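You operate a simulated robot arm through the tools that you are given. There is no shell and no other tool. Be economical: measure what you need, move in short steps, check, and stop when the job is done.

You run a simulated robot arm. Do the job below in one go: nothing can be reset, and whatever is moved stays where it is left.

TASK
Take the 15 mm brass shim from the top of the green table and leave it on top of the red canister.

The check looks at the end state, three seconds after you hand in, the way a careful person would. Anything else that was tipped, shoved, dropped, spilled or broken makes it a failure.

THE ROBOT
A 7-joint arm with a two-finger parallel gripper, fixed in place. Base frame: the origin is at the foot of the arm, x ahead of it, y to its left, z up; the work surface is at about z = 0. Lengths are in m, angles in rad, forces in N, time in s.
With the tool pointing down near the work surface it reaches from about 0.22 to 0.58 m from the base axis. Its first joint turns from -1.152 to 1.152 rad. Payload 2.5 kg.
Tool frame: the origin (TCP) lies between the finger pads and is the grasp point; the fingertips stand 0.023 m ahead of it; z points along the fingers, y is the line along which they close. Largest opening 0.094 m; finger width 0.038, thickness 0.01; the body of the gripper, 0.054 by 0.096 m, starts 0.039 m behind the TCP.
Orientation is that of the tool frame in the base frame, as a unit quaternion [w, x, y, z]. With the fingers straight down and closing along the base's y, the tool's x points along the base's -x, its y along +y and its z along -z.

THE INTERFACE
- The arm moves only by the tool apply_moves. Its argument "targets" is a list of rows, each a list of 7 numbers: the shift along the base's x, y, z in cm, then the turn, a rotation vector about the base's x, y, z in rad, then the gripper command, from -1 (shut) to 1 (fully open), values between in proportion. In form: [[x, y, z, ax, ay, az, hand], ...]. A call has 1 to 10 rows; each row shifts and turns the commanded pose from where the row before left it. A row lasts 0.2 s, in which the tool goes at most 0.05 m and 0.15 rad; a call with a longer step from one row to the next is refused whole, and so is a gripper value outside its range. A pose out of reach is approached as far as the arm can. The call stops where the force on the tool passes 40 N (or 10 N more than at its start, if that is more) or the arm is blocked; 0.2 s more then pass. The fingers move at their own pace (about 0.108 m/s each) and stop on an object; they squeeze with about 37 N. The grip force told is the motor's: it shows also when the fingers shut on nothing. Time passes only in rows, and 0.2 s behind the last, so rows that do not move let the fingers close. The reply holds the time, the measured pose of the TCP, the force on the tool along the base axes, the opening and the grip force, in the units named above and with some noise, and new pictures: "show" is both (left out), scene, wrist or none.
- Cameras (640 x 400 px; columns grow to the right, rows downward): "scene" is fixed at [0.0916, -0.3813, 0.5558]; the picture's right is [0.92, -0.39, 0.00], its down [-0.19, -0.44, -0.88] and it looks along [0.34, 0.81, -0.48] (base axes); focal length 263 px, centre (320, 200). "wrist" rides on the gripper at [0.086, 0.016, -0.074] in the tool frame; the picture's right is [-0.18, 0.98, 0.00], its down [-0.58, -0.11, -0.81] and it looks along [-0.79, -0.15, 0.59] (tool axes); focal length 243 px, centre (320, 200). There is no depth. A picture from a camera that has moved, and an enlarged one, comes with that camera's place and axes in the base frame and with its lens. The place of the scene camera against the robot may be out by one fixed shift of up to 0.025 m in any direction.
- enlarge(camera, box): a new picture of the part [left, top, right, bottom] of that camera's present view, enlarged. The clock stands still meanwhile.
- hand_in(): hands the job in; it is judged then, once.

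Go step by step. Nothing tells you positions but the pictures and the camera data: compare them with the known pose of the tool, close in by small moves and look again before you grip or let go. The budget is 90 turns and 170 pictures, counting those below and the enlarged ones. Unless the task says otherwise, let go and move clear before handing in, and close with one line.

The tools are called after "Request:" by a JSON object that holds its "name" and its "arguments". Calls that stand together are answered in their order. apply_moves: Moves the arm, as the interface text tells. Its arguments: {"type":"object","properties":{"targets":{"type":"array","items":{"type":"array","items":{"type":"number"}}},"show":{"type":"string","enum":["both","scene","wrist","none"]}},"required":["targets"]} The other tools are called the same way: enlarge (camera, box) takes an enlarged picture of a part of a camera's view; hand_in () hands the job in.

At the start:

```text
t: 0.0
eef_pos: [0.3609, 0.1106, 0.3959]
ee_rot: [0.0, 0.001, 1.0, 0.0]
ft_force: [-0.5, 0.0, 0.2]
finger_gap: 0.094
grip_force: 0.0
```

scene: 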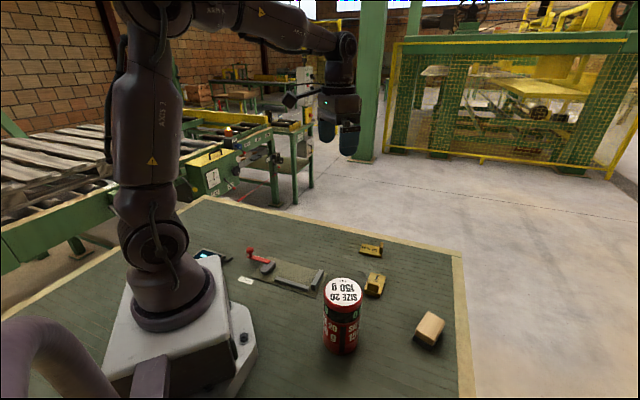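
wrist: 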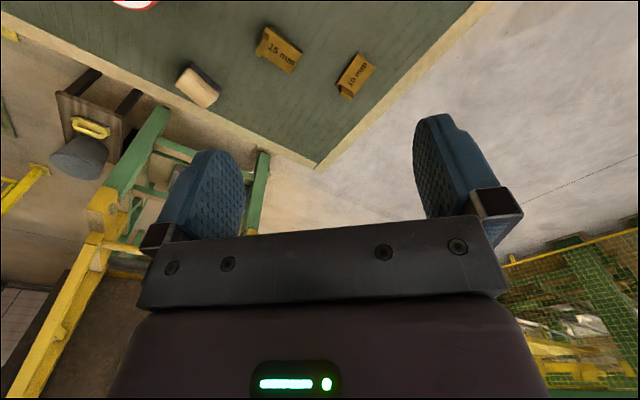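

I see two stamped brass shims, marked 15 mm and 10 mm, with the red canister standing near the 15 mm one. The 15 mm shim seems to be at about (0.44, 0.02), and I'll look closer to check.

Request:
{"name": "enlarge", "arguments": {"camera": "scene", "box": [300, 220, 460, 370]}}

Request:
{"name": "enlarge", "arguments": {"camera": "wrist", "box": [100, 0, 420, 120]}}

```text
2.67 times, centred on (380, 295) of scene
camera zoom: at [0.0916, -0.3813, 0.5558], right [0.92, -0.39, 0.0], down [-0.19, -0.44, -0.88], along [0.34, 0.81, -0.48], focal length 701 px, centre (160, -53)
```

zoom: 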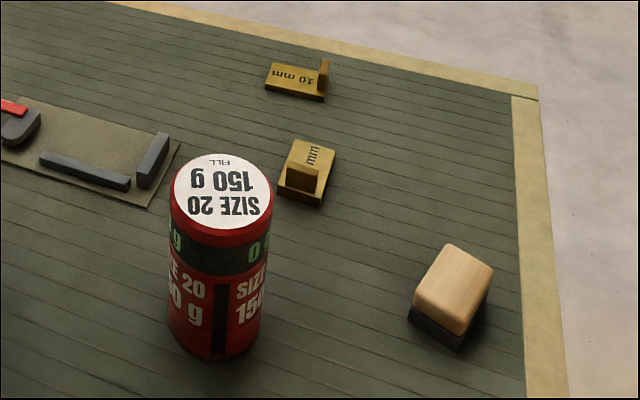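

```text
2.00 times, centred on (260, 60) of wrist
camera zoom: at [0.274, 0.1254, 0.4699], right [0.18, 0.98, 0.0], down [0.58, -0.11, 0.81], along [0.79, -0.15, -0.59], focal length 485 px, centre (440, 480)
```

zoom: 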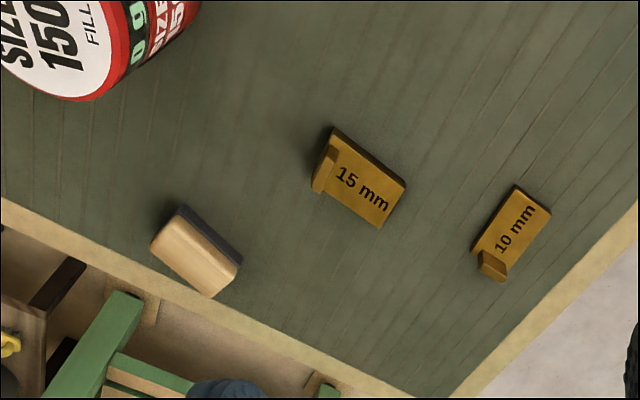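

The shim is a plate with a short upright lip at one end, and its long axis runs about 45° in the base frame. I'll turn the wrist so the camera sees both the canister and the shim.

Request:
{"name": "apply_moves", "arguments": {"targets": [[0, 0, 1, 0, 0, -0.15, 1], [0, 0, 1, 0, 0, -0.15, 1], [0, 1, 1, 0, 0, -0.15, 1], [0, 1, 1, 0, 0, -0.15, 1], [0, 1, 0, 0, 0, -0.1, 1], [0, 0, 0, 0, 0, 0, 1]], "show": "wrist"}}

```text
t: 1.4
eef_pos: [0.3598, 0.1402, 0.4367]
ee_rot: [0.0, 0.343, 0.939, 0.001]
ft_force: [-0.4, 0.5, 1.2]
finger_gap: 0.0939
grip_force: 0.1
camera wrist: at [0.3055, 0.2078, 0.5101], right [0.77, 0.63, 0.0], down [0.37, -0.46, 0.81], along [0.51, -0.62, -0.59], focal length 243 px, centre (320, 200)
```

wrist: 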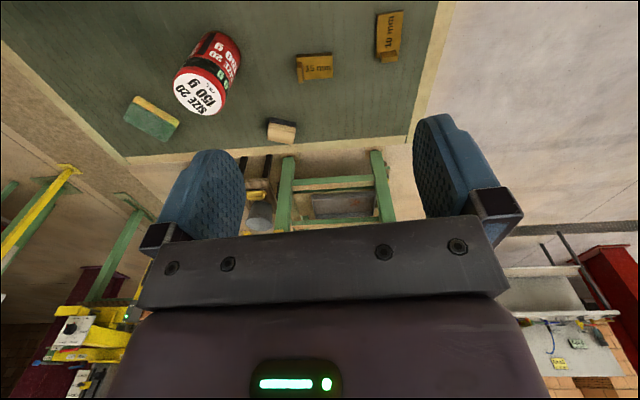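

Request:
{"name": "enlarge", "arguments": {"camera": "wrist", "box": [110, 0, 350, 150]}}

Request:
{"name": "enlarge", "arguments": {"camera": "wrist", "box": [270, 30, 366, 90]}}

```text
2.67 times, centred on (230, 75) of wrist
camera zoom: at [0.3055, 0.2078, 0.5101], right [0.77, 0.63, 0.0], down [0.37, -0.46, 0.81], along [0.51, -0.62, -0.59], focal length 647 px, centre (560, 533)
```

zoom: 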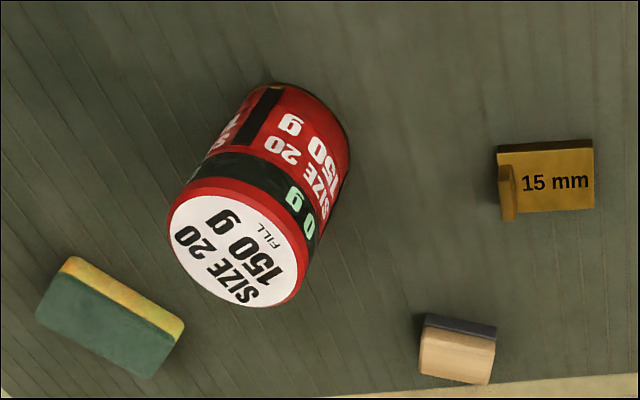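

```text
6.67 times, centred on (318, 60) of wrist
camera zoom: at [0.3055, 0.2078, 0.5101], right [0.77, 0.63, 0.0], down [0.37, -0.46, 0.81], along [0.51, -0.62, -0.59], focal length 1618 px, centre (333, 1133)
```

zoom: 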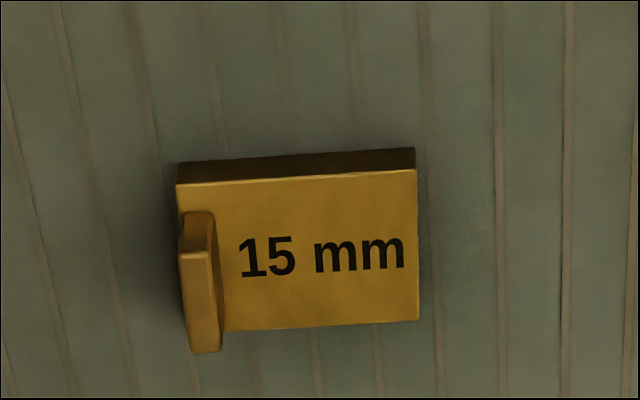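

The shim is about 68 × 43 × 15 mm, centred near (0.447, 0.024) with its long axis at about 43°. The canister is near (0.29, −0.076), with its top at roughly z = 0.14. I'll move above the shim with the fingers set to close across its short side.

Request:
{"name": "apply_moves", "arguments": {"targets": [[0.868, -1.167, -2.3, 0, 0, 0.1445, 1], [0.868, -1.167, -2.3, 0, 0, 0.1445, 1], [0.868, -1.167, -2.3, 0, 0, 0.1445, 1], [0.868, -1.167, -2.3, 0, 0, 0.1445, 1], [0.868, -1.167, -2.3, 0, 0, 0.1445, 1], [0.868, -1.167, -2.3, 0, 0, 0.1445, 1], [0.868, -1.167, -2.3, 0, 0, 0.1445, 1], [0.868, -1.167, -2.3, 0, 0, 0.1445, 1], [0.868, -1.167, -2.3, 0, 0, 0.1445, 1], [0.868, -1.167, -2.3, 0, 0, 0.1445, 1]]}}

```text
t: 3.6
eef_pos: [0.4469, 0.0207, 0.2064]
ee_rot: [0.0, -0.366, 0.931, 0.0]
ft_force: [0.4, -0.2, 0.6]
finger_gap: 0.094
grip_force: 0.1
camera wrist: at [0.3722, -0.026, 0.28], right [-0.53, 0.85, 0.0], down [0.5, 0.32, 0.81], along [0.68, 0.43, -0.59], focal length 243 px, centre (320, 200)
```

scene: 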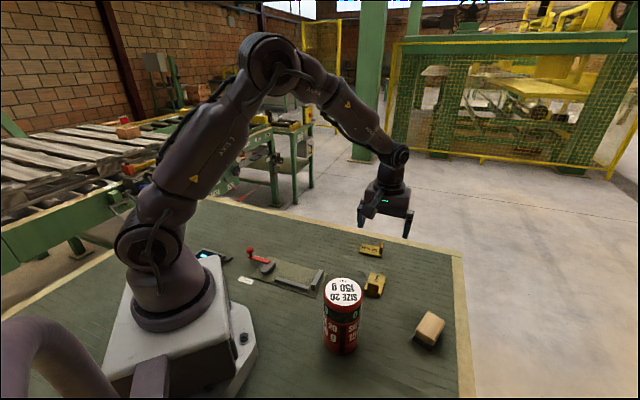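
wrist: 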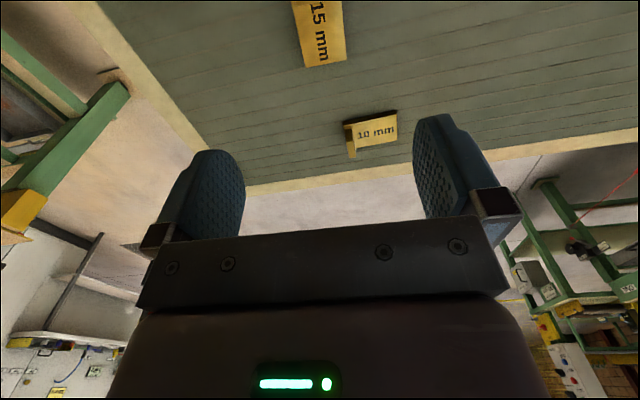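

The tool is lined up with the shim to within about 2 mm, and the turn is right. Next I'll go down to just above the plate and look again.

Request:
{"name": "apply_moves", "arguments": {"targets": [[-0.1, 0, -2, 0, 0, 0, 1], [-0.1, 0, -2, 0, 0, 0, 1], [0, 0, -2, 0, 0, 0, 1], [0, 0, -2, 0, 0, 0, 1], [0, 0, -2, 0, 0, 0, 1], [0, 0, -2, 0, 0, 0, 1], [0, 0, -1, 0, 0, 0, 1], [0, 0, 0, 0, 0, 0, 1]]}}

```text
t: 5.4
eef_pos: [0.4433, 0.0235, 0.0761]
ee_rot: [0.0, -0.364, 0.932, 0.0]
ft_force: [-0.1, 0.5, 0.6]
finger_gap: 0.0943
grip_force: 0.0
camera wrist: at [0.3699, -0.0243, 0.1501], right [-0.53, 0.85, 0.0], down [0.5, 0.31, 0.81], along [0.68, 0.43, -0.59], focal length 243 px, centre (320, 200)
```

scene: 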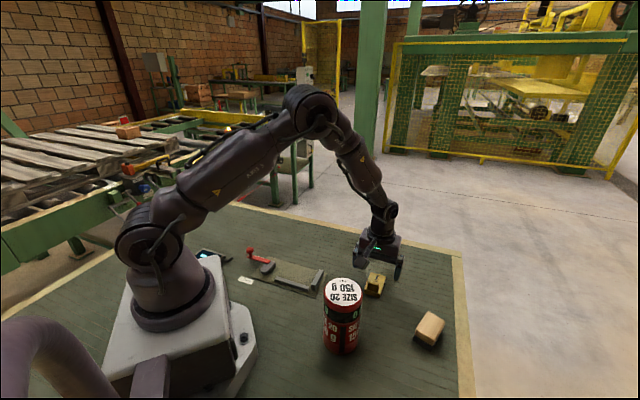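
wrist: 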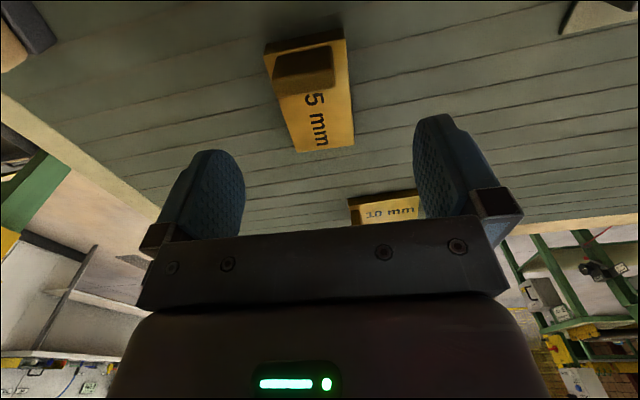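

The plate centre measures about (0.445, 0.021). I'll shift by about 2–3 mm, go down until the fingertips are just above the table, and look before closing.

Request:
{"name": "apply_moves", "arguments": {"targets": [[0.2, -0.22, -1.5, 0, 0, 0, 1], [0, 0, -1.5, 0, 0, 0, 1], [0, 0, -1.0, 0, 0, 0, 1], [0, 0, -0.5, 0, 0, 0, 1], [0, 0, -0.3, 0, 0, 0, 1], [0, 0, 0, 0, 0, 0, 1]], "show": "wrist"}}

```text
t: 6.8
eef_pos: [0.4457, 0.021, 0.0283]
ee_rot: [0.001, -0.364, 0.931, 0.0]
ft_force: [0.8, -0.6, 0.0]
finger_gap: 0.0941
grip_force: 0.0
camera wrist: at [0.3724, -0.0265, 0.1017], right [-0.53, 0.85, 0.0], down [0.5, 0.31, 0.81], along [0.68, 0.43, -0.59], focal length 243 px, centre (320, 200)
```

wrist: 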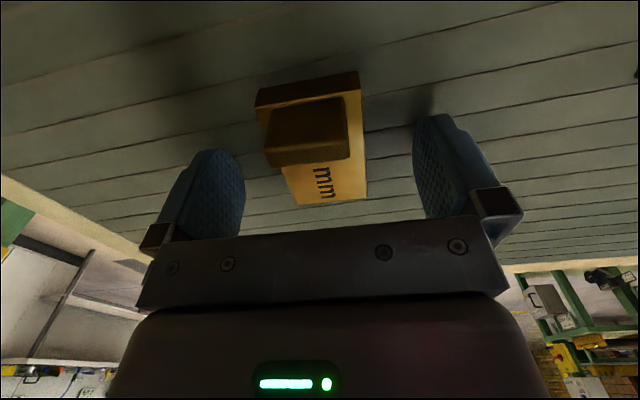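

The fingers straddle the plate about 5 mm above the table, which overlaps the plate by about 10 mm. I'll close now.

Request:
{"name": "apply_moves", "arguments": {"targets": [[0, 0, -0.1, 0, 0, 0, 0.3], [0, 0, 0, 0, 0, 0, -0.2], [0, 0, 0, 0, 0, 0, -1], [0, 0, 0, 0, 0, 0, -1], [0, 0, 0, 0, 0, 0, -1]], "show": "wrist"}}

```text
t: 8.0
eef_pos: [0.4472, 0.021, 0.0279]
ee_rot: [-0.001, -0.364, 0.931, 0.0]
ft_force: [-2.5, 2.5, 3.1]
finger_gap: 0.0436
grip_force: 37.1
camera wrist: at [0.3722, -0.0267, 0.1011], right [-0.53, 0.85, 0.0], down [0.5, 0.31, 0.81], along [0.68, 0.43, -0.59], focal length 243 px, centre (320, 200)
```

wrist: 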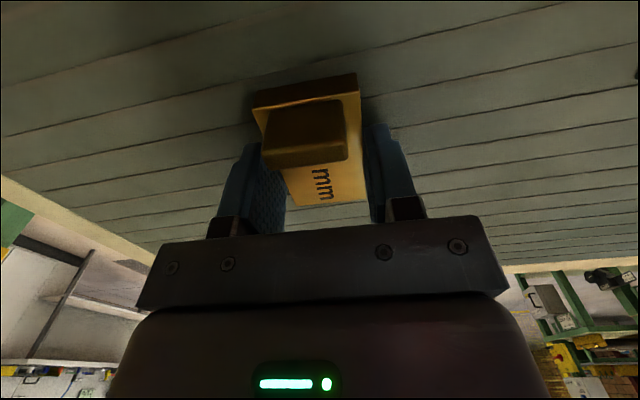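

The shim is gripped at 43.6 mm, which matches the plate width. I'll lift it.

Request:
{"name": "apply_moves", "arguments": {"targets": [[0, 0, 0.5, 0, 0, 0, -1], [0, 0, 1, 0, 0, 0, -1], [0, 0, 2, 0, 0, 0, -1], [0, 0, 3, 0, 0, 0, -1], [0, 0, 3, 0, 0, 0, -1], [0, 0, 3, 0, 0, 0, -1], [0, 0, 3, 0, 0, 0, -1], [0, 0, 3, 0, 0, 0, -1], [0, 0, 3, 0, 0, 0, -1], [0, 0, 2, 0, 0, 0, -1]]}}

```text
t: 10.2
eef_pos: [0.4472, 0.0212, 0.2638]
ee_rot: [0.0, -0.365, 0.931, 0.0]
ft_force: [0.5, 0.2, 0.5]
finger_gap: 0.0
grip_force: 37.0
camera wrist: at [0.3726, -0.0265, 0.3374], right [-0.53, 0.85, 0.0], down [0.5, 0.31, 0.81], along [0.68, 0.43, -0.59], focal length 243 px, centre (320, 200)
```

scene: 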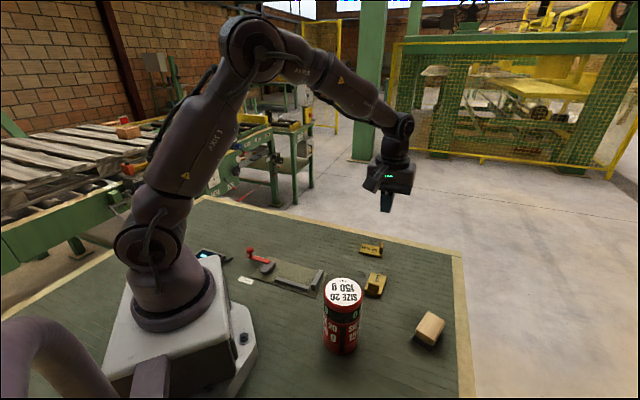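
wrist: 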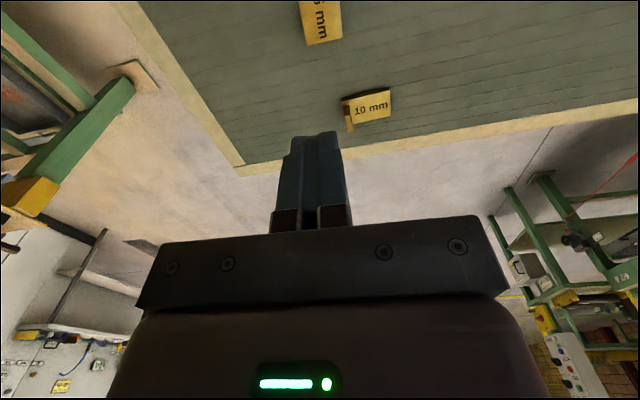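

The shim slipped out and the fingers shut on nothing, so the hold near the rounded tips was too shallow. The shim looks to be still flat in place. I'll open, check it closely and measure the lip.

Request:
{"name": "apply_moves", "arguments": {"targets": [[0, 0, -3, 0, 0, 0, 1], [-1.0, -1.0, -3, 0, 0, 0, 1], [-1.5, -1.5, -3, 0, 0, 0, 1], [-1.0, -1.0, -2, 0, 0, 0, 1], [0, 0, 0, 0, 0, 0, 1]], "show": "wrist"}}

Request:
{"name": "enlarge", "arguments": {"camera": "scene", "box": [340, 230, 420, 310]}}

Request:
{"name": "enlarge", "arguments": {"camera": "wrist", "box": [220, 0, 420, 140]}}

```text
t: 11.4
eef_pos: [0.412, -0.0146, 0.1511]
ee_rot: [0.001, -0.364, 0.931, 0.0]
ft_force: [-0.4, -0.2, -0.4]
finger_gap: 0.0939
grip_force: 0.0
camera wrist: at [0.3383, -0.0627, 0.2253], right [-0.53, 0.85, 0.0], down [0.5, 0.31, 0.81], along [0.68, 0.43, -0.59], focal length 243 px, centre (320, 200)
```

wrist: 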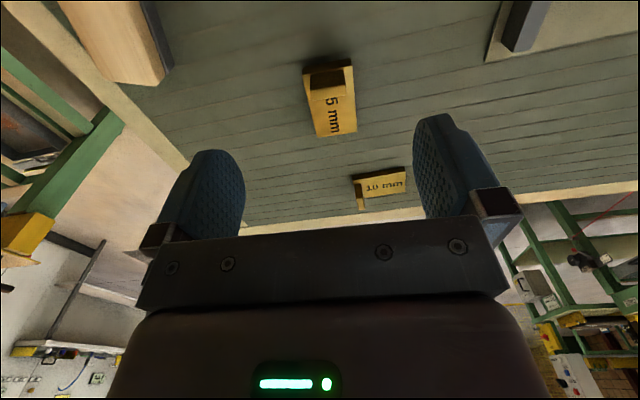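

```text
5.00 times, centred on (380, 270) of scene
camera zoom: at [0.0916, -0.3813, 0.5558], right [0.92, -0.39, 0.0], down [-0.19, -0.44, -0.88], along [0.34, 0.81, -0.48], focal length 1314 px, centre (20, -150)
```

zoom: 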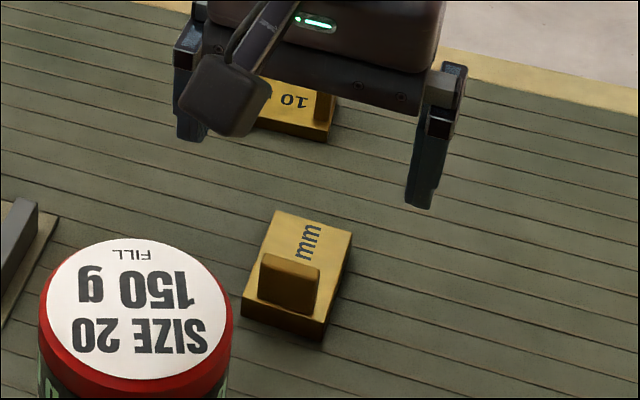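

```text
2.86 times, centred on (320, 70) of wrist
camera zoom: at [0.3383, -0.0627, 0.2253], right [-0.53, 0.85, 0.0], down [0.5, 0.31, 0.81], along [0.68, 0.43, -0.59], focal length 693 px, centre (320, 571)
```

zoom: 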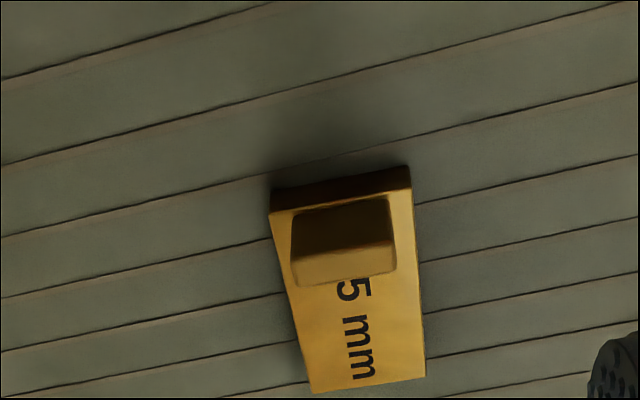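

The shim is still flat. The lip is about 29 mm wide, 9 mm thick and rises to about z = 0.039, so it's a better handle, and fingers on it stay clear above the plate when I place it. I'll turn 90° and grip the lip, which is centred near (0.424, 0.000).

Request:
{"name": "apply_moves", "arguments": {"targets": [[0.12, 0.15, 1, 0, 0, -0.148, 1], [0.12, 0.15, 1, 0, 0, -0.148, 1], [0.12, 0.15, 1, 0, 0, -0.148, 1], [0.12, 0.15, 0, 0, 0, -0.148, 1], [0.12, 0.15, 0, 0, 0, -0.148, 1], [0.12, 0.15, 0, 0, 0, -0.148, 1], [0.12, 0.15, 0, 0, 0, -0.148, 1], [0.12, 0.15, 0, 0, 0, -0.148, 1], [0.12, 0.15, 0, 0, 0, -0.148, 1], [0.12, 0.15, 0, 0, 0, -0.148, 1]], "show": "none"}}

Request:
{"name": "apply_moves", "arguments": {"targets": [[0, 0, -1, 0, 0, -0.091, 0.4], [0, 0, -2, 0, 0, 0, 0.2], [0, 0, -2, 0, 0, 0, 0], [0, 0, -2, 0, 0, 0, 0], [0, 0, -1, 0, 0, 0, 0], [0, 0, 0, 0, 0, 0, 0]], "show": "both"}}

```text
t: 13.6
eef_pos: [0.4246, -0.0003, 0.1827]
ee_rot: [0.0, 0.361, 0.933, 0.0]
ft_force: [0.4, 0.1, 0.9]
finger_gap: 0.0942
grip_force: 0.1
```

```text
t: 15.0
eef_pos: [0.4232, -0.0003, 0.1013]
ee_rot: [0.0, 0.4, 0.916, -0.001]
ft_force: [0.2, 0.3, 0.0]
finger_gap: 0.047
grip_force: 0.1
camera wrist: at [0.3777, 0.0738, 0.1753], right [0.85, 0.53, 0.0], down [0.31, -0.5, 0.81], along [0.43, -0.68, -0.59], focal length 243 px, centre (320, 200)
```

scene: 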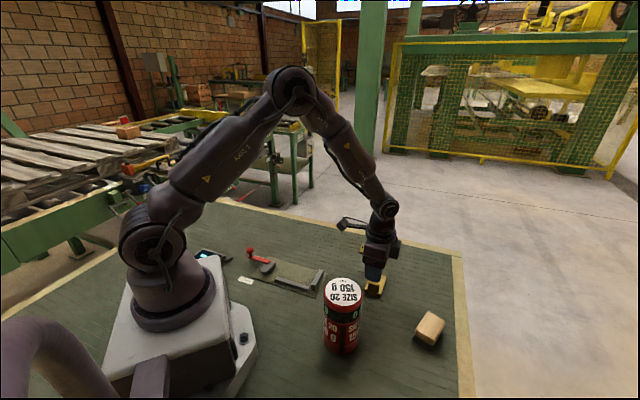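
wrist: 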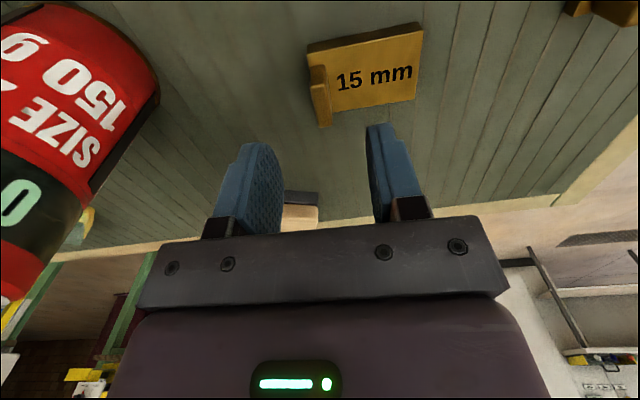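

The fingers are above the lip, so I'll check the alignment from this view.

Request:
{"name": "enlarge", "arguments": {"camera": "wrist", "box": [290, 10, 434, 130]}}

```text
3.33 times, centred on (362, 70) of wrist
camera zoom: at [0.3777, 0.0738, 0.1753], right [0.85, 0.53, 0.0], down [0.31, -0.5, 0.81], along [0.43, -0.68, -0.59], focal length 809 px, centre (180, 633)
```

zoom: 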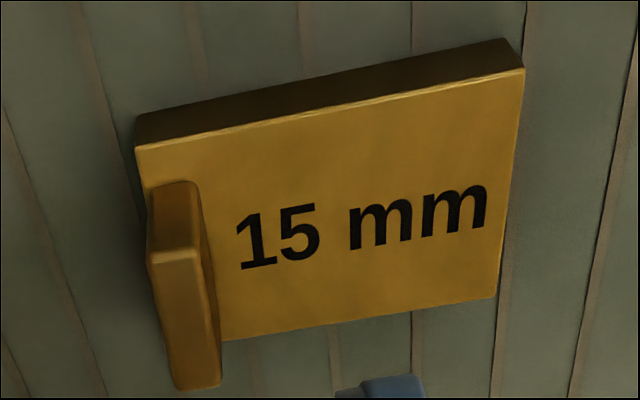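

The lip centre measures (0.426, 0.000), within 3 mm of the tool, and the angle agrees. I'll go down until the fingertips are just above the plate top.

Request:
{"name": "apply_moves", "arguments": {"targets": [[0.2, 0, -1.5, 0, 0, 0, 0], [0, 0, -1.5, 0, 0, 0, 0], [0, 0, -1.5, 0, 0, 0, 0], [0, 0, -1, 0, 0, 0, 0], [0, 0, -0.4, 0, 0, 0, 0], [0, 0, 0, 0, 0, 0, 0]], "show": "both"}}

Request:
{"name": "enlarge", "arguments": {"camera": "scene", "box": [340, 230, 420, 310]}}

```text
t: 16.4
eef_pos: [0.4261, 0.0005, 0.0437]
ee_rot: [0.0, 0.401, 0.916, 0.001]
ft_force: [1.1, 0.3, -0.6]
finger_gap: 0.0471
grip_force: 0.1
camera wrist: at [0.3802, 0.0748, 0.1173], right [0.85, 0.53, 0.0], down [0.31, -0.5, 0.81], along [0.43, -0.68, -0.59], focal length 243 px, centre (320, 200)
```

scene: 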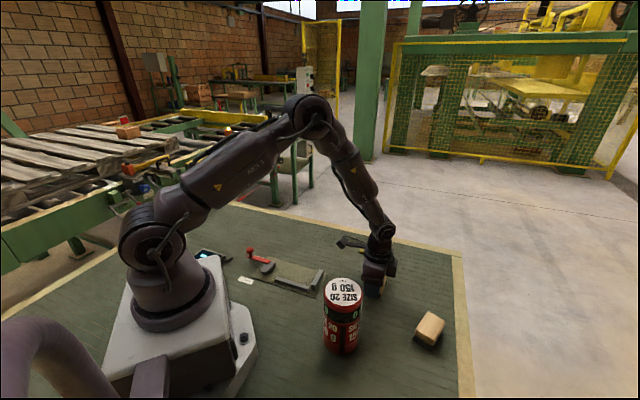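
wrist: 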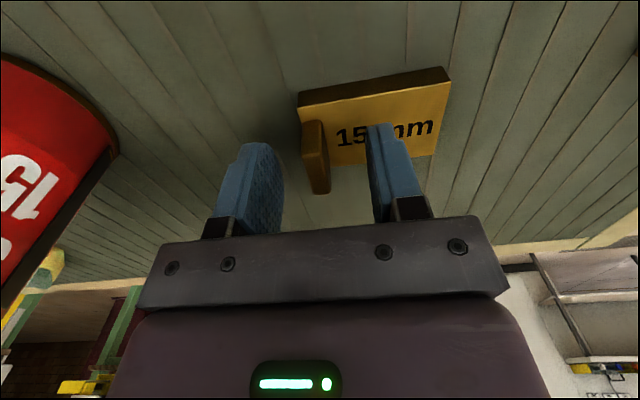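

```text
5.00 times, centred on (380, 270) of scene
camera zoom: at [0.0916, -0.3813, 0.5558], right [0.92, -0.39, 0.0], down [-0.19, -0.44, -0.88], along [0.34, 0.81, -0.48], focal length 1314 px, centre (20, -150)
```

zoom: 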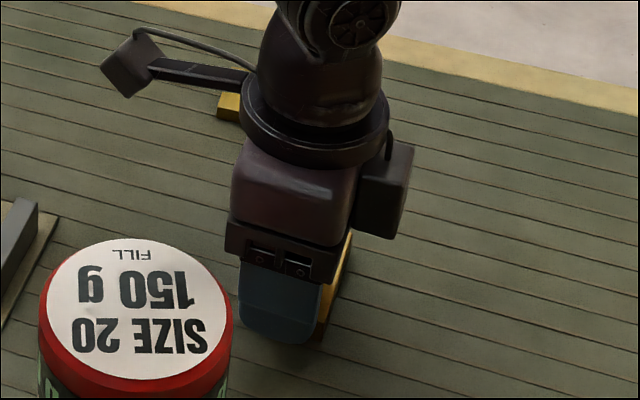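

The lip sits between the fingers. I'll go down 2.5 mm more and close.

Request:
{"name": "apply_moves", "arguments": {"targets": [[0, 0, -0.25, 0, 0, 0, 0], [0, 0, 0, 0, 0, 0, -0.4], [0, 0, 0, 0, 0, 0, -1], [0, 0, 0, 0, 0, 0, -1], [0, 0, 0, 0, 0, 0, -1]], "show": "wrist"}}

```text
t: 17.6
eef_pos: [0.4276, 0.0003, 0.0413]
ee_rot: [0.0, 0.4, 0.916, 0.0]
ft_force: [0.3, -0.6, -0.1]
finger_gap: 0.0096
grip_force: 37.0
camera wrist: at [0.3805, 0.0745, 0.1145], right [0.85, 0.53, 0.0], down [0.31, -0.5, 0.81], along [0.43, -0.68, -0.59], focal length 243 px, centre (320, 200)
```

wrist: 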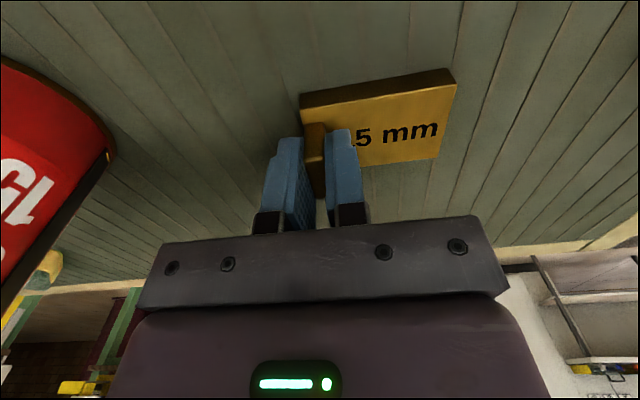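

The fingers hold the lip with a gap of 9.6 mm. I'll do a short, slow test lift and check.

Request:
{"name": "apply_moves", "arguments": {"targets": [[0, 0, 0.3, 0, 0, 0, -1], [0, 0, 0.3, 0, 0, 0, -1], [0, 0, 0.4, 0, 0, 0, -1], [0, 0, 0.5, 0, 0, 0, -1], [0, 0, 0, 0, 0, 0, -1]], "show": "wrist"}}

```text
t: 18.8
eef_pos: [0.4268, 0.0016, 0.0565]
ee_rot: [-0.001, 0.402, 0.916, 0.0]
ft_force: [-0.1, -0.1, -5.1]
finger_gap: 0.01
grip_force: 37.4
camera wrist: at [0.3805, 0.0745, 0.1297], right [0.85, 0.53, 0.0], down [0.31, -0.5, 0.81], along [0.43, -0.68, -0.59], focal length 243 px, centre (320, 200)
```

wrist: 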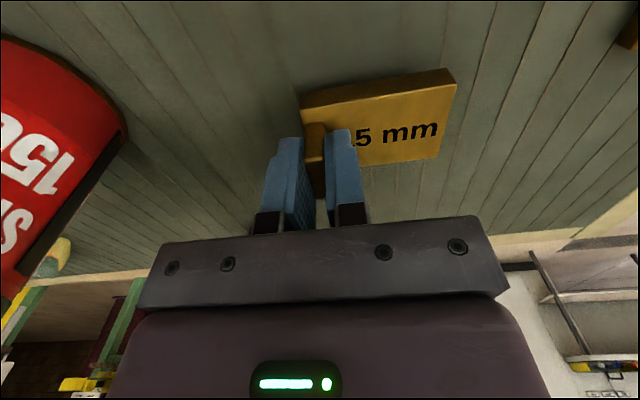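

It's held, with about 5 N of weight and no slip in view. I'll keep lifting gently.

Request:
{"name": "apply_moves", "arguments": {"targets": [[0, 0, 1, 0, 0, 0, -1], [0, 0, 1.5, 0, 0, 0, -1], [0, 0, 2, 0, 0, 0, -1], [0, 0, 2.5, 0, 0, 0, -1], [0, 0, 3, 0, 0, 0, -1], [0, 0, 3, 0, 0, 0, -1], [0, 0, 3, 0, 0, 0, -1], [0, 0, 2.5, 0, 0, 0, -1], [0, 0, 1.5, 0, 0, 0, -1], [0, 0, 0, 0, 0, 0, -1]], "show": "both"}}

Request:
{"name": "enlarge", "arguments": {"camera": "wrist", "box": [0, 0, 320, 200]}}

```text
t: 21.0
eef_pos: [0.4257, 0.0013, 0.257]
ee_rot: [0.0, 0.401, 0.916, 0.0]
ft_force: [0.5, 0.0, -4.9]
finger_gap: 0.0097
grip_force: 36.8
camera wrist: at [0.3794, 0.0752, 0.3301], right [0.85, 0.53, 0.0], down [0.31, -0.5, 0.81], along [0.43, -0.68, -0.59], focal length 243 px, centre (320, 200)
```

scene: 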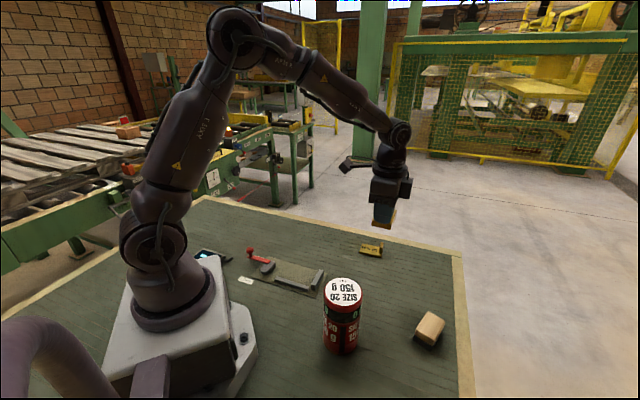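
wrist: 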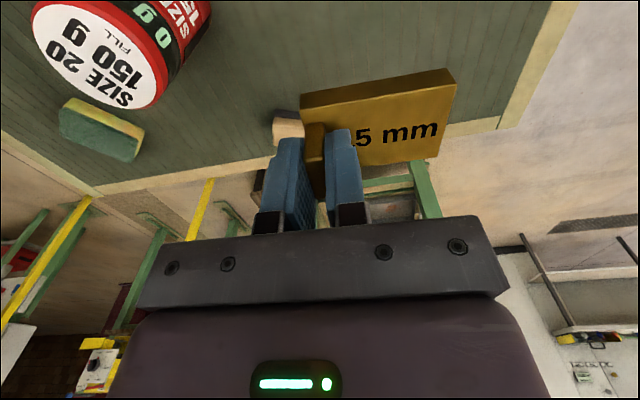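

```text
2.00 times, centred on (160, 100) of wrist
camera zoom: at [0.3794, 0.0752, 0.3301], right [0.85, 0.53, 0.0], down [0.31, -0.5, 0.81], along [0.43, -0.68, -0.59], focal length 485 px, centre (640, 400)
```

zoom: 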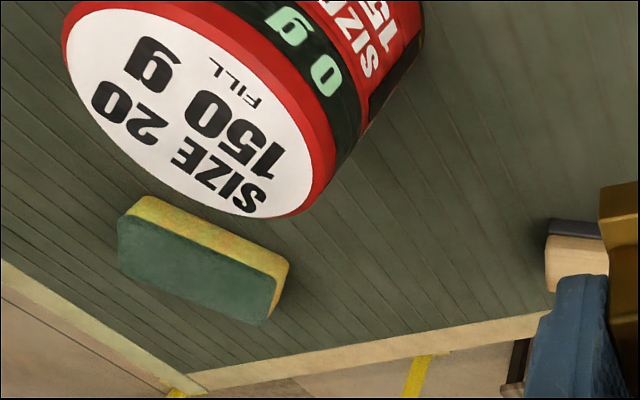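

I'm carrying the shim securely. I'll move partway towards the canister, staying high, for a better fix on its axis and height.

Request:
{"name": "apply_moves", "arguments": {"targets": [[-1, 0, 0.5, 0, 0, 0, -1], [-2, 0, 0.5, 0, 0, 0, -1], [-2.5, 0, 1, 0, 0, 0, -1], [-2.5, 0, 1, 0, 0, 0, -1], [-1.5, 0, 1, 0, 0, 0, -1], [0, 0, 0, 0, 0, 0, -1]], "show": "wrist"}}

Request:
{"name": "enlarge", "arguments": {"camera": "wrist", "box": [150, 0, 342, 120]}}

```text
t: 22.4
eef_pos: [0.3324, 0.0023, 0.295]
ee_rot: [0.0, 0.401, 0.916, 0.0]
ft_force: [0.2, 0.5, -4.5]
finger_gap: 0.0097
grip_force: 36.7
camera wrist: at [0.2851, 0.0751, 0.3693], right [0.85, 0.53, 0.0], down [0.31, -0.5, 0.81], along [0.43, -0.68, -0.59], focal length 243 px, centre (320, 200)
```

wrist: 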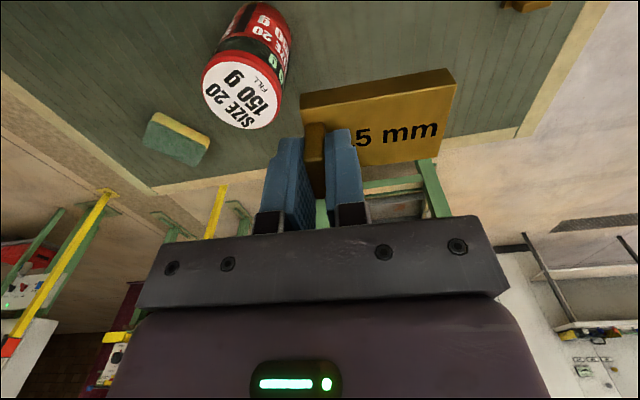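

```text
3.33 times, centred on (246, 60) of wrist
camera zoom: at [0.2851, 0.0751, 0.3693], right [0.85, 0.53, 0.0], down [0.31, -0.5, 0.81], along [0.43, -0.68, -0.59], focal length 809 px, centre (567, 667)
```

zoom: 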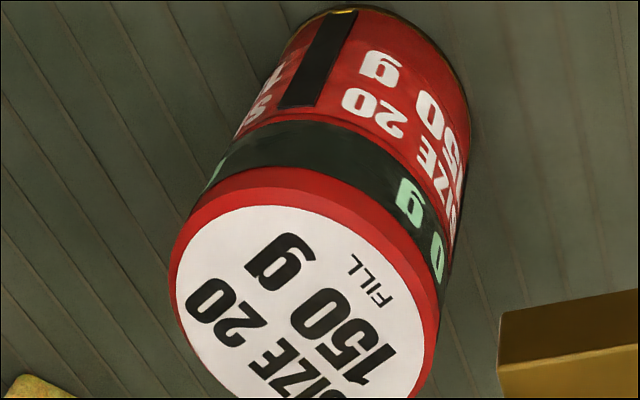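

The canister axis is at about (0.2925, −0.077), with radius about 37 mm and its top at about 0.144. The plate centre sits about 27 mm from the TCP along the closing line, so the TCP target is (0.273, −0.095). I'll move over it while staying high.

Request:
{"name": "apply_moves", "arguments": {"targets": [[-0.5, -0.8, 0, 0, 0, 0, -1], [-1, -1.7, 0, 0, 0, 0, -1], [-1.5, -2.4, 0, 0, 0, 0, -1], [-1.5, -2.4, 0, 0, 0, 0, -1], [-1, -1.7, 0, 0, 0, 0, -1], [-0.47, -0.76, 0, 0, 0, 0, -1], [0, 0, -1.5, 0, 0, 0, -1], [0, 0, -2, 0, 0, 0, -1], [0, 0, -1.5, 0, 0, 0, -1], [0, 0, 0, 0, 0, 0, -1]]}}

Request:
{"name": "enlarge", "arguments": {"camera": "wrist", "box": [240, 0, 480, 180]}}

Request:
{"name": "enlarge", "arguments": {"camera": "scene", "box": [270, 200, 430, 360]}}

```text
t: 24.6
eef_pos: [0.2705, -0.0964, 0.246]
ee_rot: [0.0, 0.401, 0.916, -0.001]
ft_force: [1.0, 0.3, -4.4]
finger_gap: 0.0101
grip_force: 37.2
camera wrist: at [0.2249, -0.0227, 0.3187], right [0.85, 0.53, 0.0], down [0.31, -0.5, 0.81], along [0.43, -0.68, -0.59], focal length 243 px, centre (320, 200)
```

scene: 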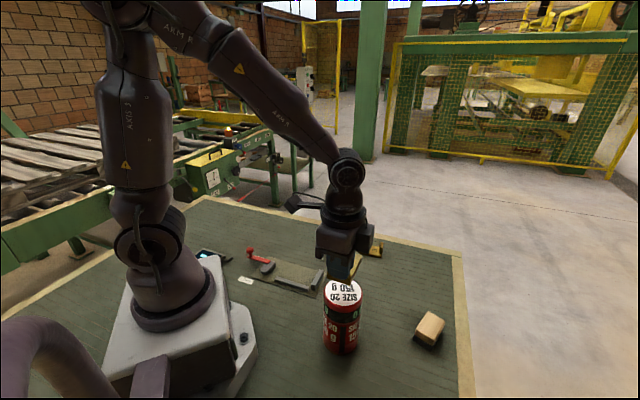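
wrist: 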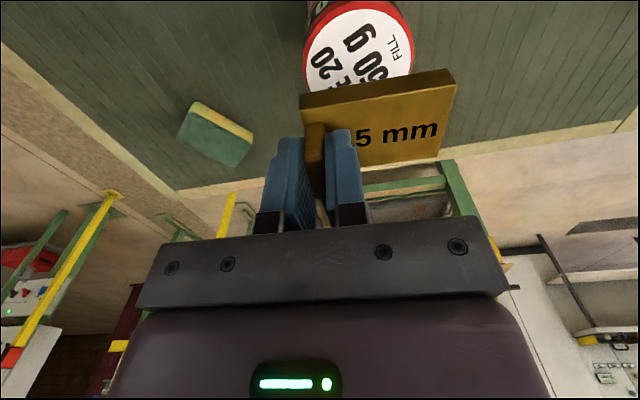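

```text
2.22 times, centred on (360, 90) of wrist
camera zoom: at [0.2249, -0.0227, 0.3187], right [0.85, 0.53, 0.0], down [0.31, -0.5, 0.81], along [0.43, -0.68, -0.59], focal length 539 px, centre (231, 444)
```

zoom: 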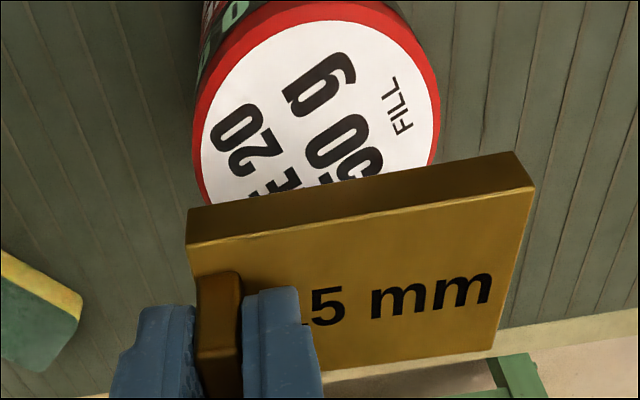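

```text
2.50 times, centred on (350, 280) of scene
camera zoom: at [0.0916, -0.3813, 0.5558], right [0.92, -0.39, 0.0], down [-0.19, -0.44, -0.88], along [0.34, 0.81, -0.48], focal length 657 px, centre (245, 0)
```

zoom: 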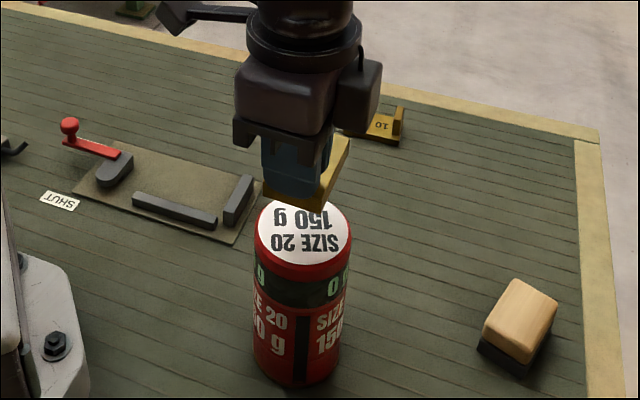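

The plate centre works out at about (0.293, −0.076), right over the canister axis. I'll go down to about 1 cm above the top and look.

Request:
{"name": "apply_moves", "arguments": {"targets": [[-0.1, 0, -1, 0, 0, 0, -1], [0, 0, -1.5, 0, 0, 0, -1], [0, 0, -1, 0, 0, 0, -1], [0, 0, -0.7, 0, 0, 0, -1], [0, 0, -0.3, 0, 0, 0, -1], [0, 0, 0, 0, 0, 0, -1]]}}

Request:
{"name": "enlarge", "arguments": {"camera": "scene", "box": [300, 230, 400, 330]}}

Request:
{"name": "enlarge", "arguments": {"camera": "wrist", "box": [240, 0, 480, 180]}}

```text
t: 26.0
eef_pos: [0.2715, -0.0967, 0.2015]
ee_rot: [0.0, 0.401, 0.916, 0.0]
ft_force: [0.0, -0.2, -3.9]
finger_gap: 0.0099
grip_force: 36.9
camera wrist: at [0.2246, -0.0235, 0.2741], right [0.85, 0.53, 0.0], down [0.31, -0.5, 0.81], along [0.43, -0.68, -0.59], focal length 243 px, centre (320, 200)
```

scene: 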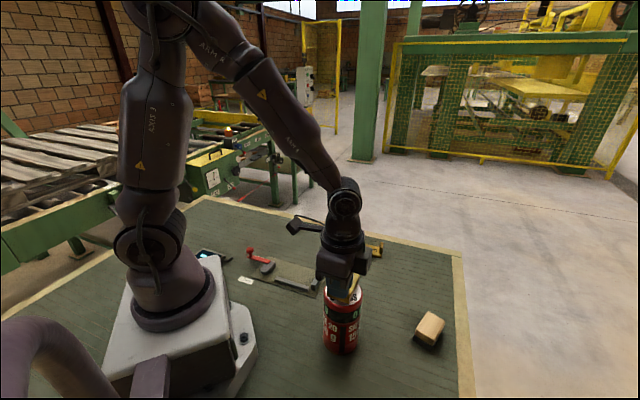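
wrist: 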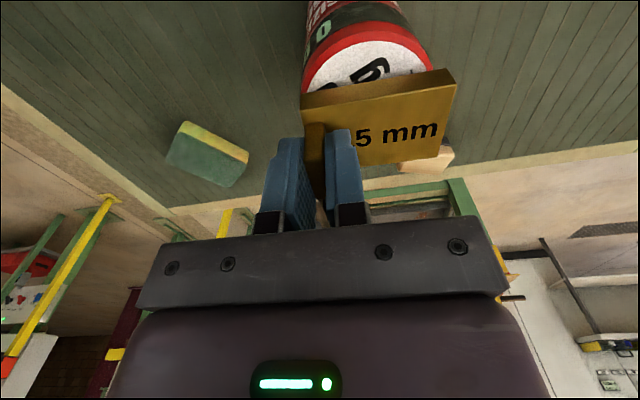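

```text
4.00 times, centred on (350, 280) of scene
camera zoom: at [0.0916, -0.3813, 0.5558], right [0.92, -0.39, 0.0], down [-0.19, -0.44, -0.88], along [0.34, 0.81, -0.48], focal length 1052 px, centre (200, -120)
```

zoom: 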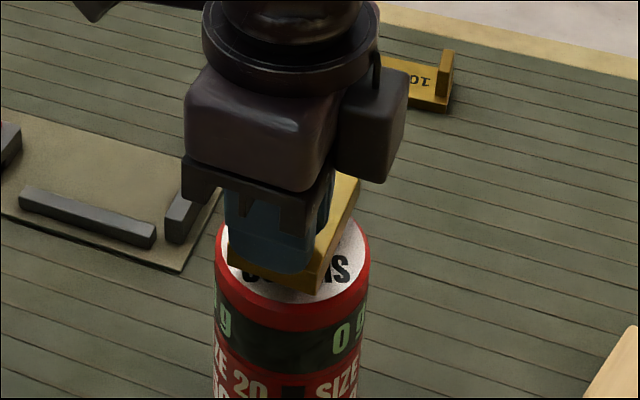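

```text
2.22 times, centred on (360, 90) of wrist
camera zoom: at [0.2246, -0.0235, 0.2741], right [0.85, 0.53, 0.0], down [0.31, -0.5, 0.81], along [0.43, -0.68, -0.59], focal length 539 px, centre (231, 444)
```

zoom: 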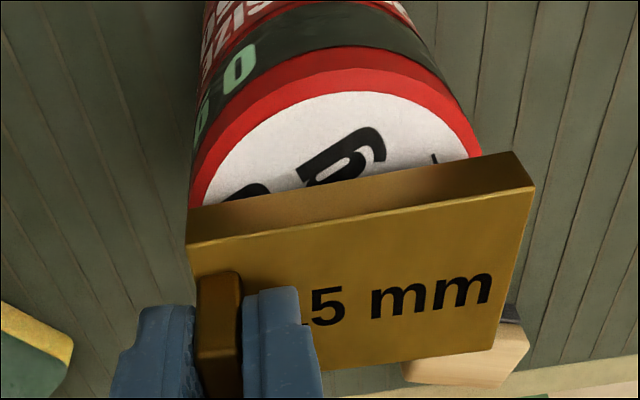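

There's about 1.5 cm to go. I'll creep down.

Request:
{"name": "apply_moves", "arguments": {"targets": [[0, 0, -0.4, 0, 0, 0, -1], [0, 0, -0.3, 0, 0, 0, -1], [0, 0, -0.3, 0, 0, 0, -1], [0, 0, 0, 0, 0, 0, -1]], "show": "none"}}

Request:
{"name": "enlarge", "arguments": {"camera": "wrist", "box": [240, 0, 480, 180]}}

```text
t: 27.0
eef_pos: [0.2703, -0.0975, 0.1897]
ee_rot: [-0.001, 0.4, 0.916, 0.0]
ft_force: [-3.8, 0.7, 8.0]
finger_gap: 0.0097
grip_force: 36.7
```

```text
2.22 times, centred on (360, 90) of wrist
camera zoom: at [0.2245, -0.0233, 0.2644], right [0.85, 0.53, 0.0], down [0.31, -0.5, 0.81], along [0.43, -0.68, -0.59], focal length 539 px, centre (231, 444)
```

zoom: 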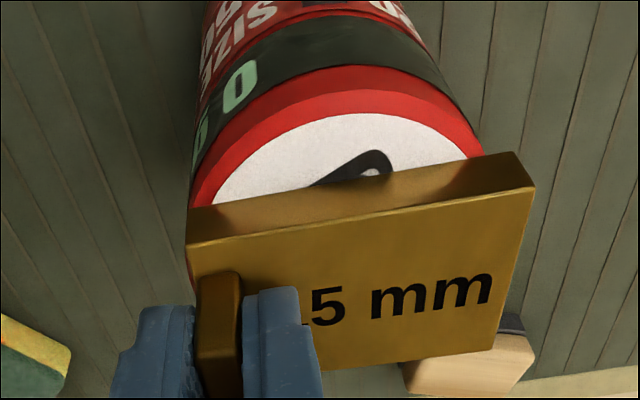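

It made contact early, so the canister top is at about z = 0.149. The plate looks 4–5 mm off centre towards +x, so I'll lift a little, shift and set it down softly.

Request:
{"name": "apply_moves", "arguments": {"targets": [[0, 0, 0.5, 0, 0, 0, -1], [0, 0, 0.4, 0, 0, 0, -1], [-0.3, 0.2, 0, 0, 0, 0, -1], [0, 0, -0.3, 0, 0, 0, -1], [0, 0, 0, 0, 0, 0, -1]], "show": "none"}}

Request:
{"name": "enlarge", "arguments": {"camera": "wrist", "box": [240, 0, 480, 180]}}

Request:
{"name": "enlarge", "arguments": {"camera": "scene", "box": [290, 230, 410, 370]}}

```text
t: 28.2
eef_pos: [0.267, -0.0956, 0.1981]
ee_rot: [0.0, 0.401, 0.916, 0.0]
ft_force: [0.0, 0.7, -4.9]
finger_gap: 0.0095
grip_force: 37.2
```

```text
2.22 times, centred on (360, 90) of wrist
camera zoom: at [0.2209, -0.0213, 0.2705], right [0.85, 0.53, 0.0], down [0.31, -0.5, 0.81], along [0.43, -0.68, -0.59], focal length 539 px, centre (231, 444)
```

zoom: 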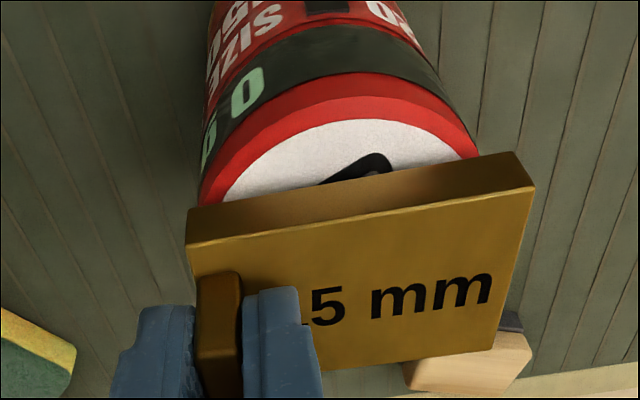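

```text
2.86 times, centred on (350, 300) of scene
camera zoom: at [0.0916, -0.3813, 0.5558], right [0.92, -0.39, 0.0], down [-0.19, -0.44, -0.88], along [0.34, 0.81, -0.48], focal length 751 px, centre (234, -86)
```

zoom: 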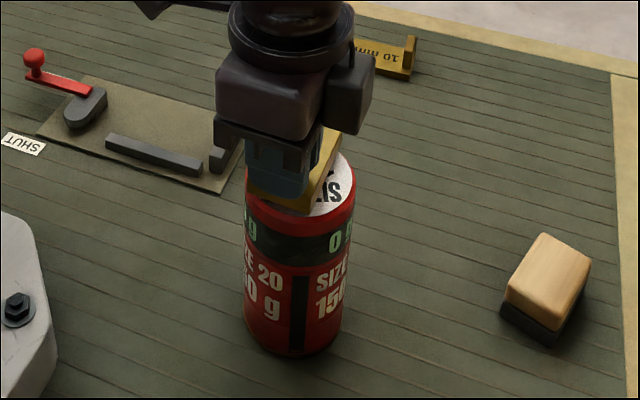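

From both views the plate is now centred across the top. I'll lower it gently until it touches.

Request:
{"name": "apply_moves", "arguments": {"targets": [[0, 0, -0.3, 0, 0, 0, -1], [0, 0, -0.2, 0, 0, 0, -1], [0, 0, 0, 0, 0, 0, -1]], "show": "none"}}

```text
t: 29.0
eef_pos: [0.2661, -0.0964, 0.1922]
ee_rot: [0.001, 0.402, 0.916, -0.001]
ft_force: [0.1, 0.2, -3.5]
finger_gap: 0.0099
grip_force: 37.3
```

Request:
{"name": "apply_moves", "arguments": {"targets": [[0, 0, -0.1, 0, 0, 0, -1], [0, 0, 0, 0, 0, 0, -1]], "show": "none"}}

```text
t: 29.6
eef_pos: [0.2678, -0.096, 0.1918]
ee_rot: [0.001, 0.402, 0.916, 0.0]
ft_force: [-2.3, -1.0, 5.2]
finger_gap: 0.0099
grip_force: 36.8
```

It's in contact with about 10 N pressing down. I'll ease off slightly, open the fingers in small steps and look.

Request:
{"name": "apply_moves", "arguments": {"targets": [[0, 0, -0.0, 0, 0, 0, -0.75], [0, 0, 0, 0, 0, 0, -0.6], [0, 0, 0, 0, 0, 0, -0.45], [0, 0, 0, 0, 0, 0, -0.3], [0, 0, 0, 0, 0, 0, -0.3]]}}

Request:
{"name": "enlarge", "arguments": {"camera": "wrist", "box": [220, 0, 480, 200]}}

Request:
{"name": "enlarge", "arguments": {"camera": "scene", "box": [300, 230, 400, 330]}}

```text
t: 30.8
eef_pos: [0.2656, -0.0963, 0.1898]
ee_rot: [0.0, 0.401, 0.916, 0.0]
ft_force: [0.6, 0.6, 0.3]
finger_gap: 0.0332
grip_force: 0.1
camera wrist: at [0.2203, -0.0218, 0.2642], right [0.85, 0.53, 0.0], down [0.31, -0.5, 0.81], along [0.43, -0.68, -0.59], focal length 243 px, centre (320, 200)
```

scene: 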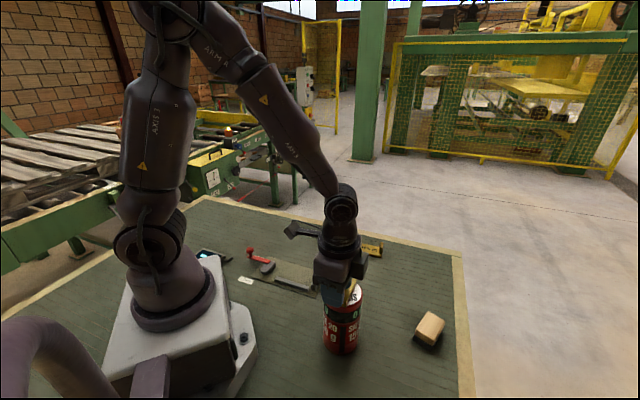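
wrist: 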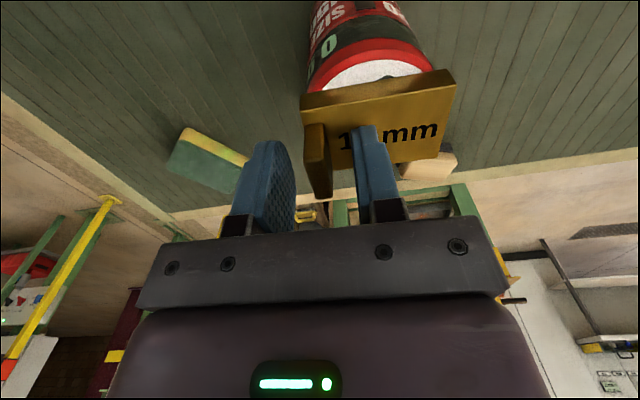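

```text
2.00 times, centred on (350, 100) of wrist
camera zoom: at [0.2203, -0.0218, 0.2642], right [0.85, 0.53, 0.0], down [0.31, -0.5, 0.81], along [0.43, -0.68, -0.59], focal length 485 px, centre (260, 400)
```

zoom: 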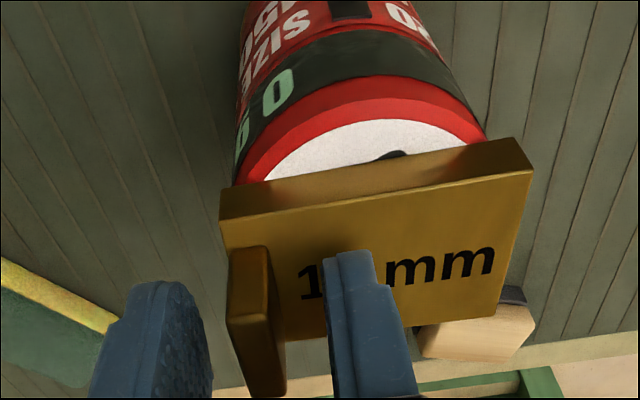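

```text
4.00 times, centred on (350, 280) of scene
camera zoom: at [0.0916, -0.3813, 0.5558], right [0.92, -0.39, 0.0], down [-0.19, -0.44, -0.88], along [0.34, 0.81, -0.48], focal length 1052 px, centre (200, -120)
```

zoom: 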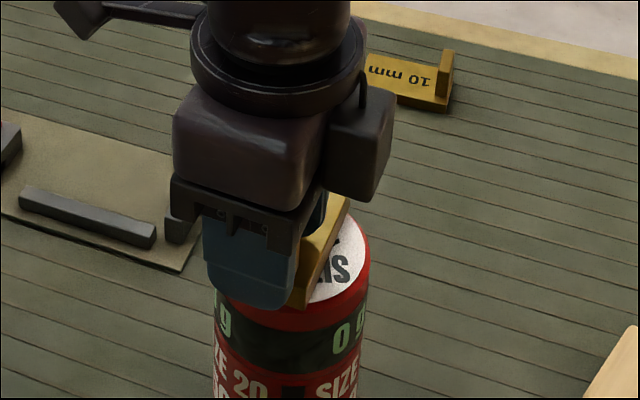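

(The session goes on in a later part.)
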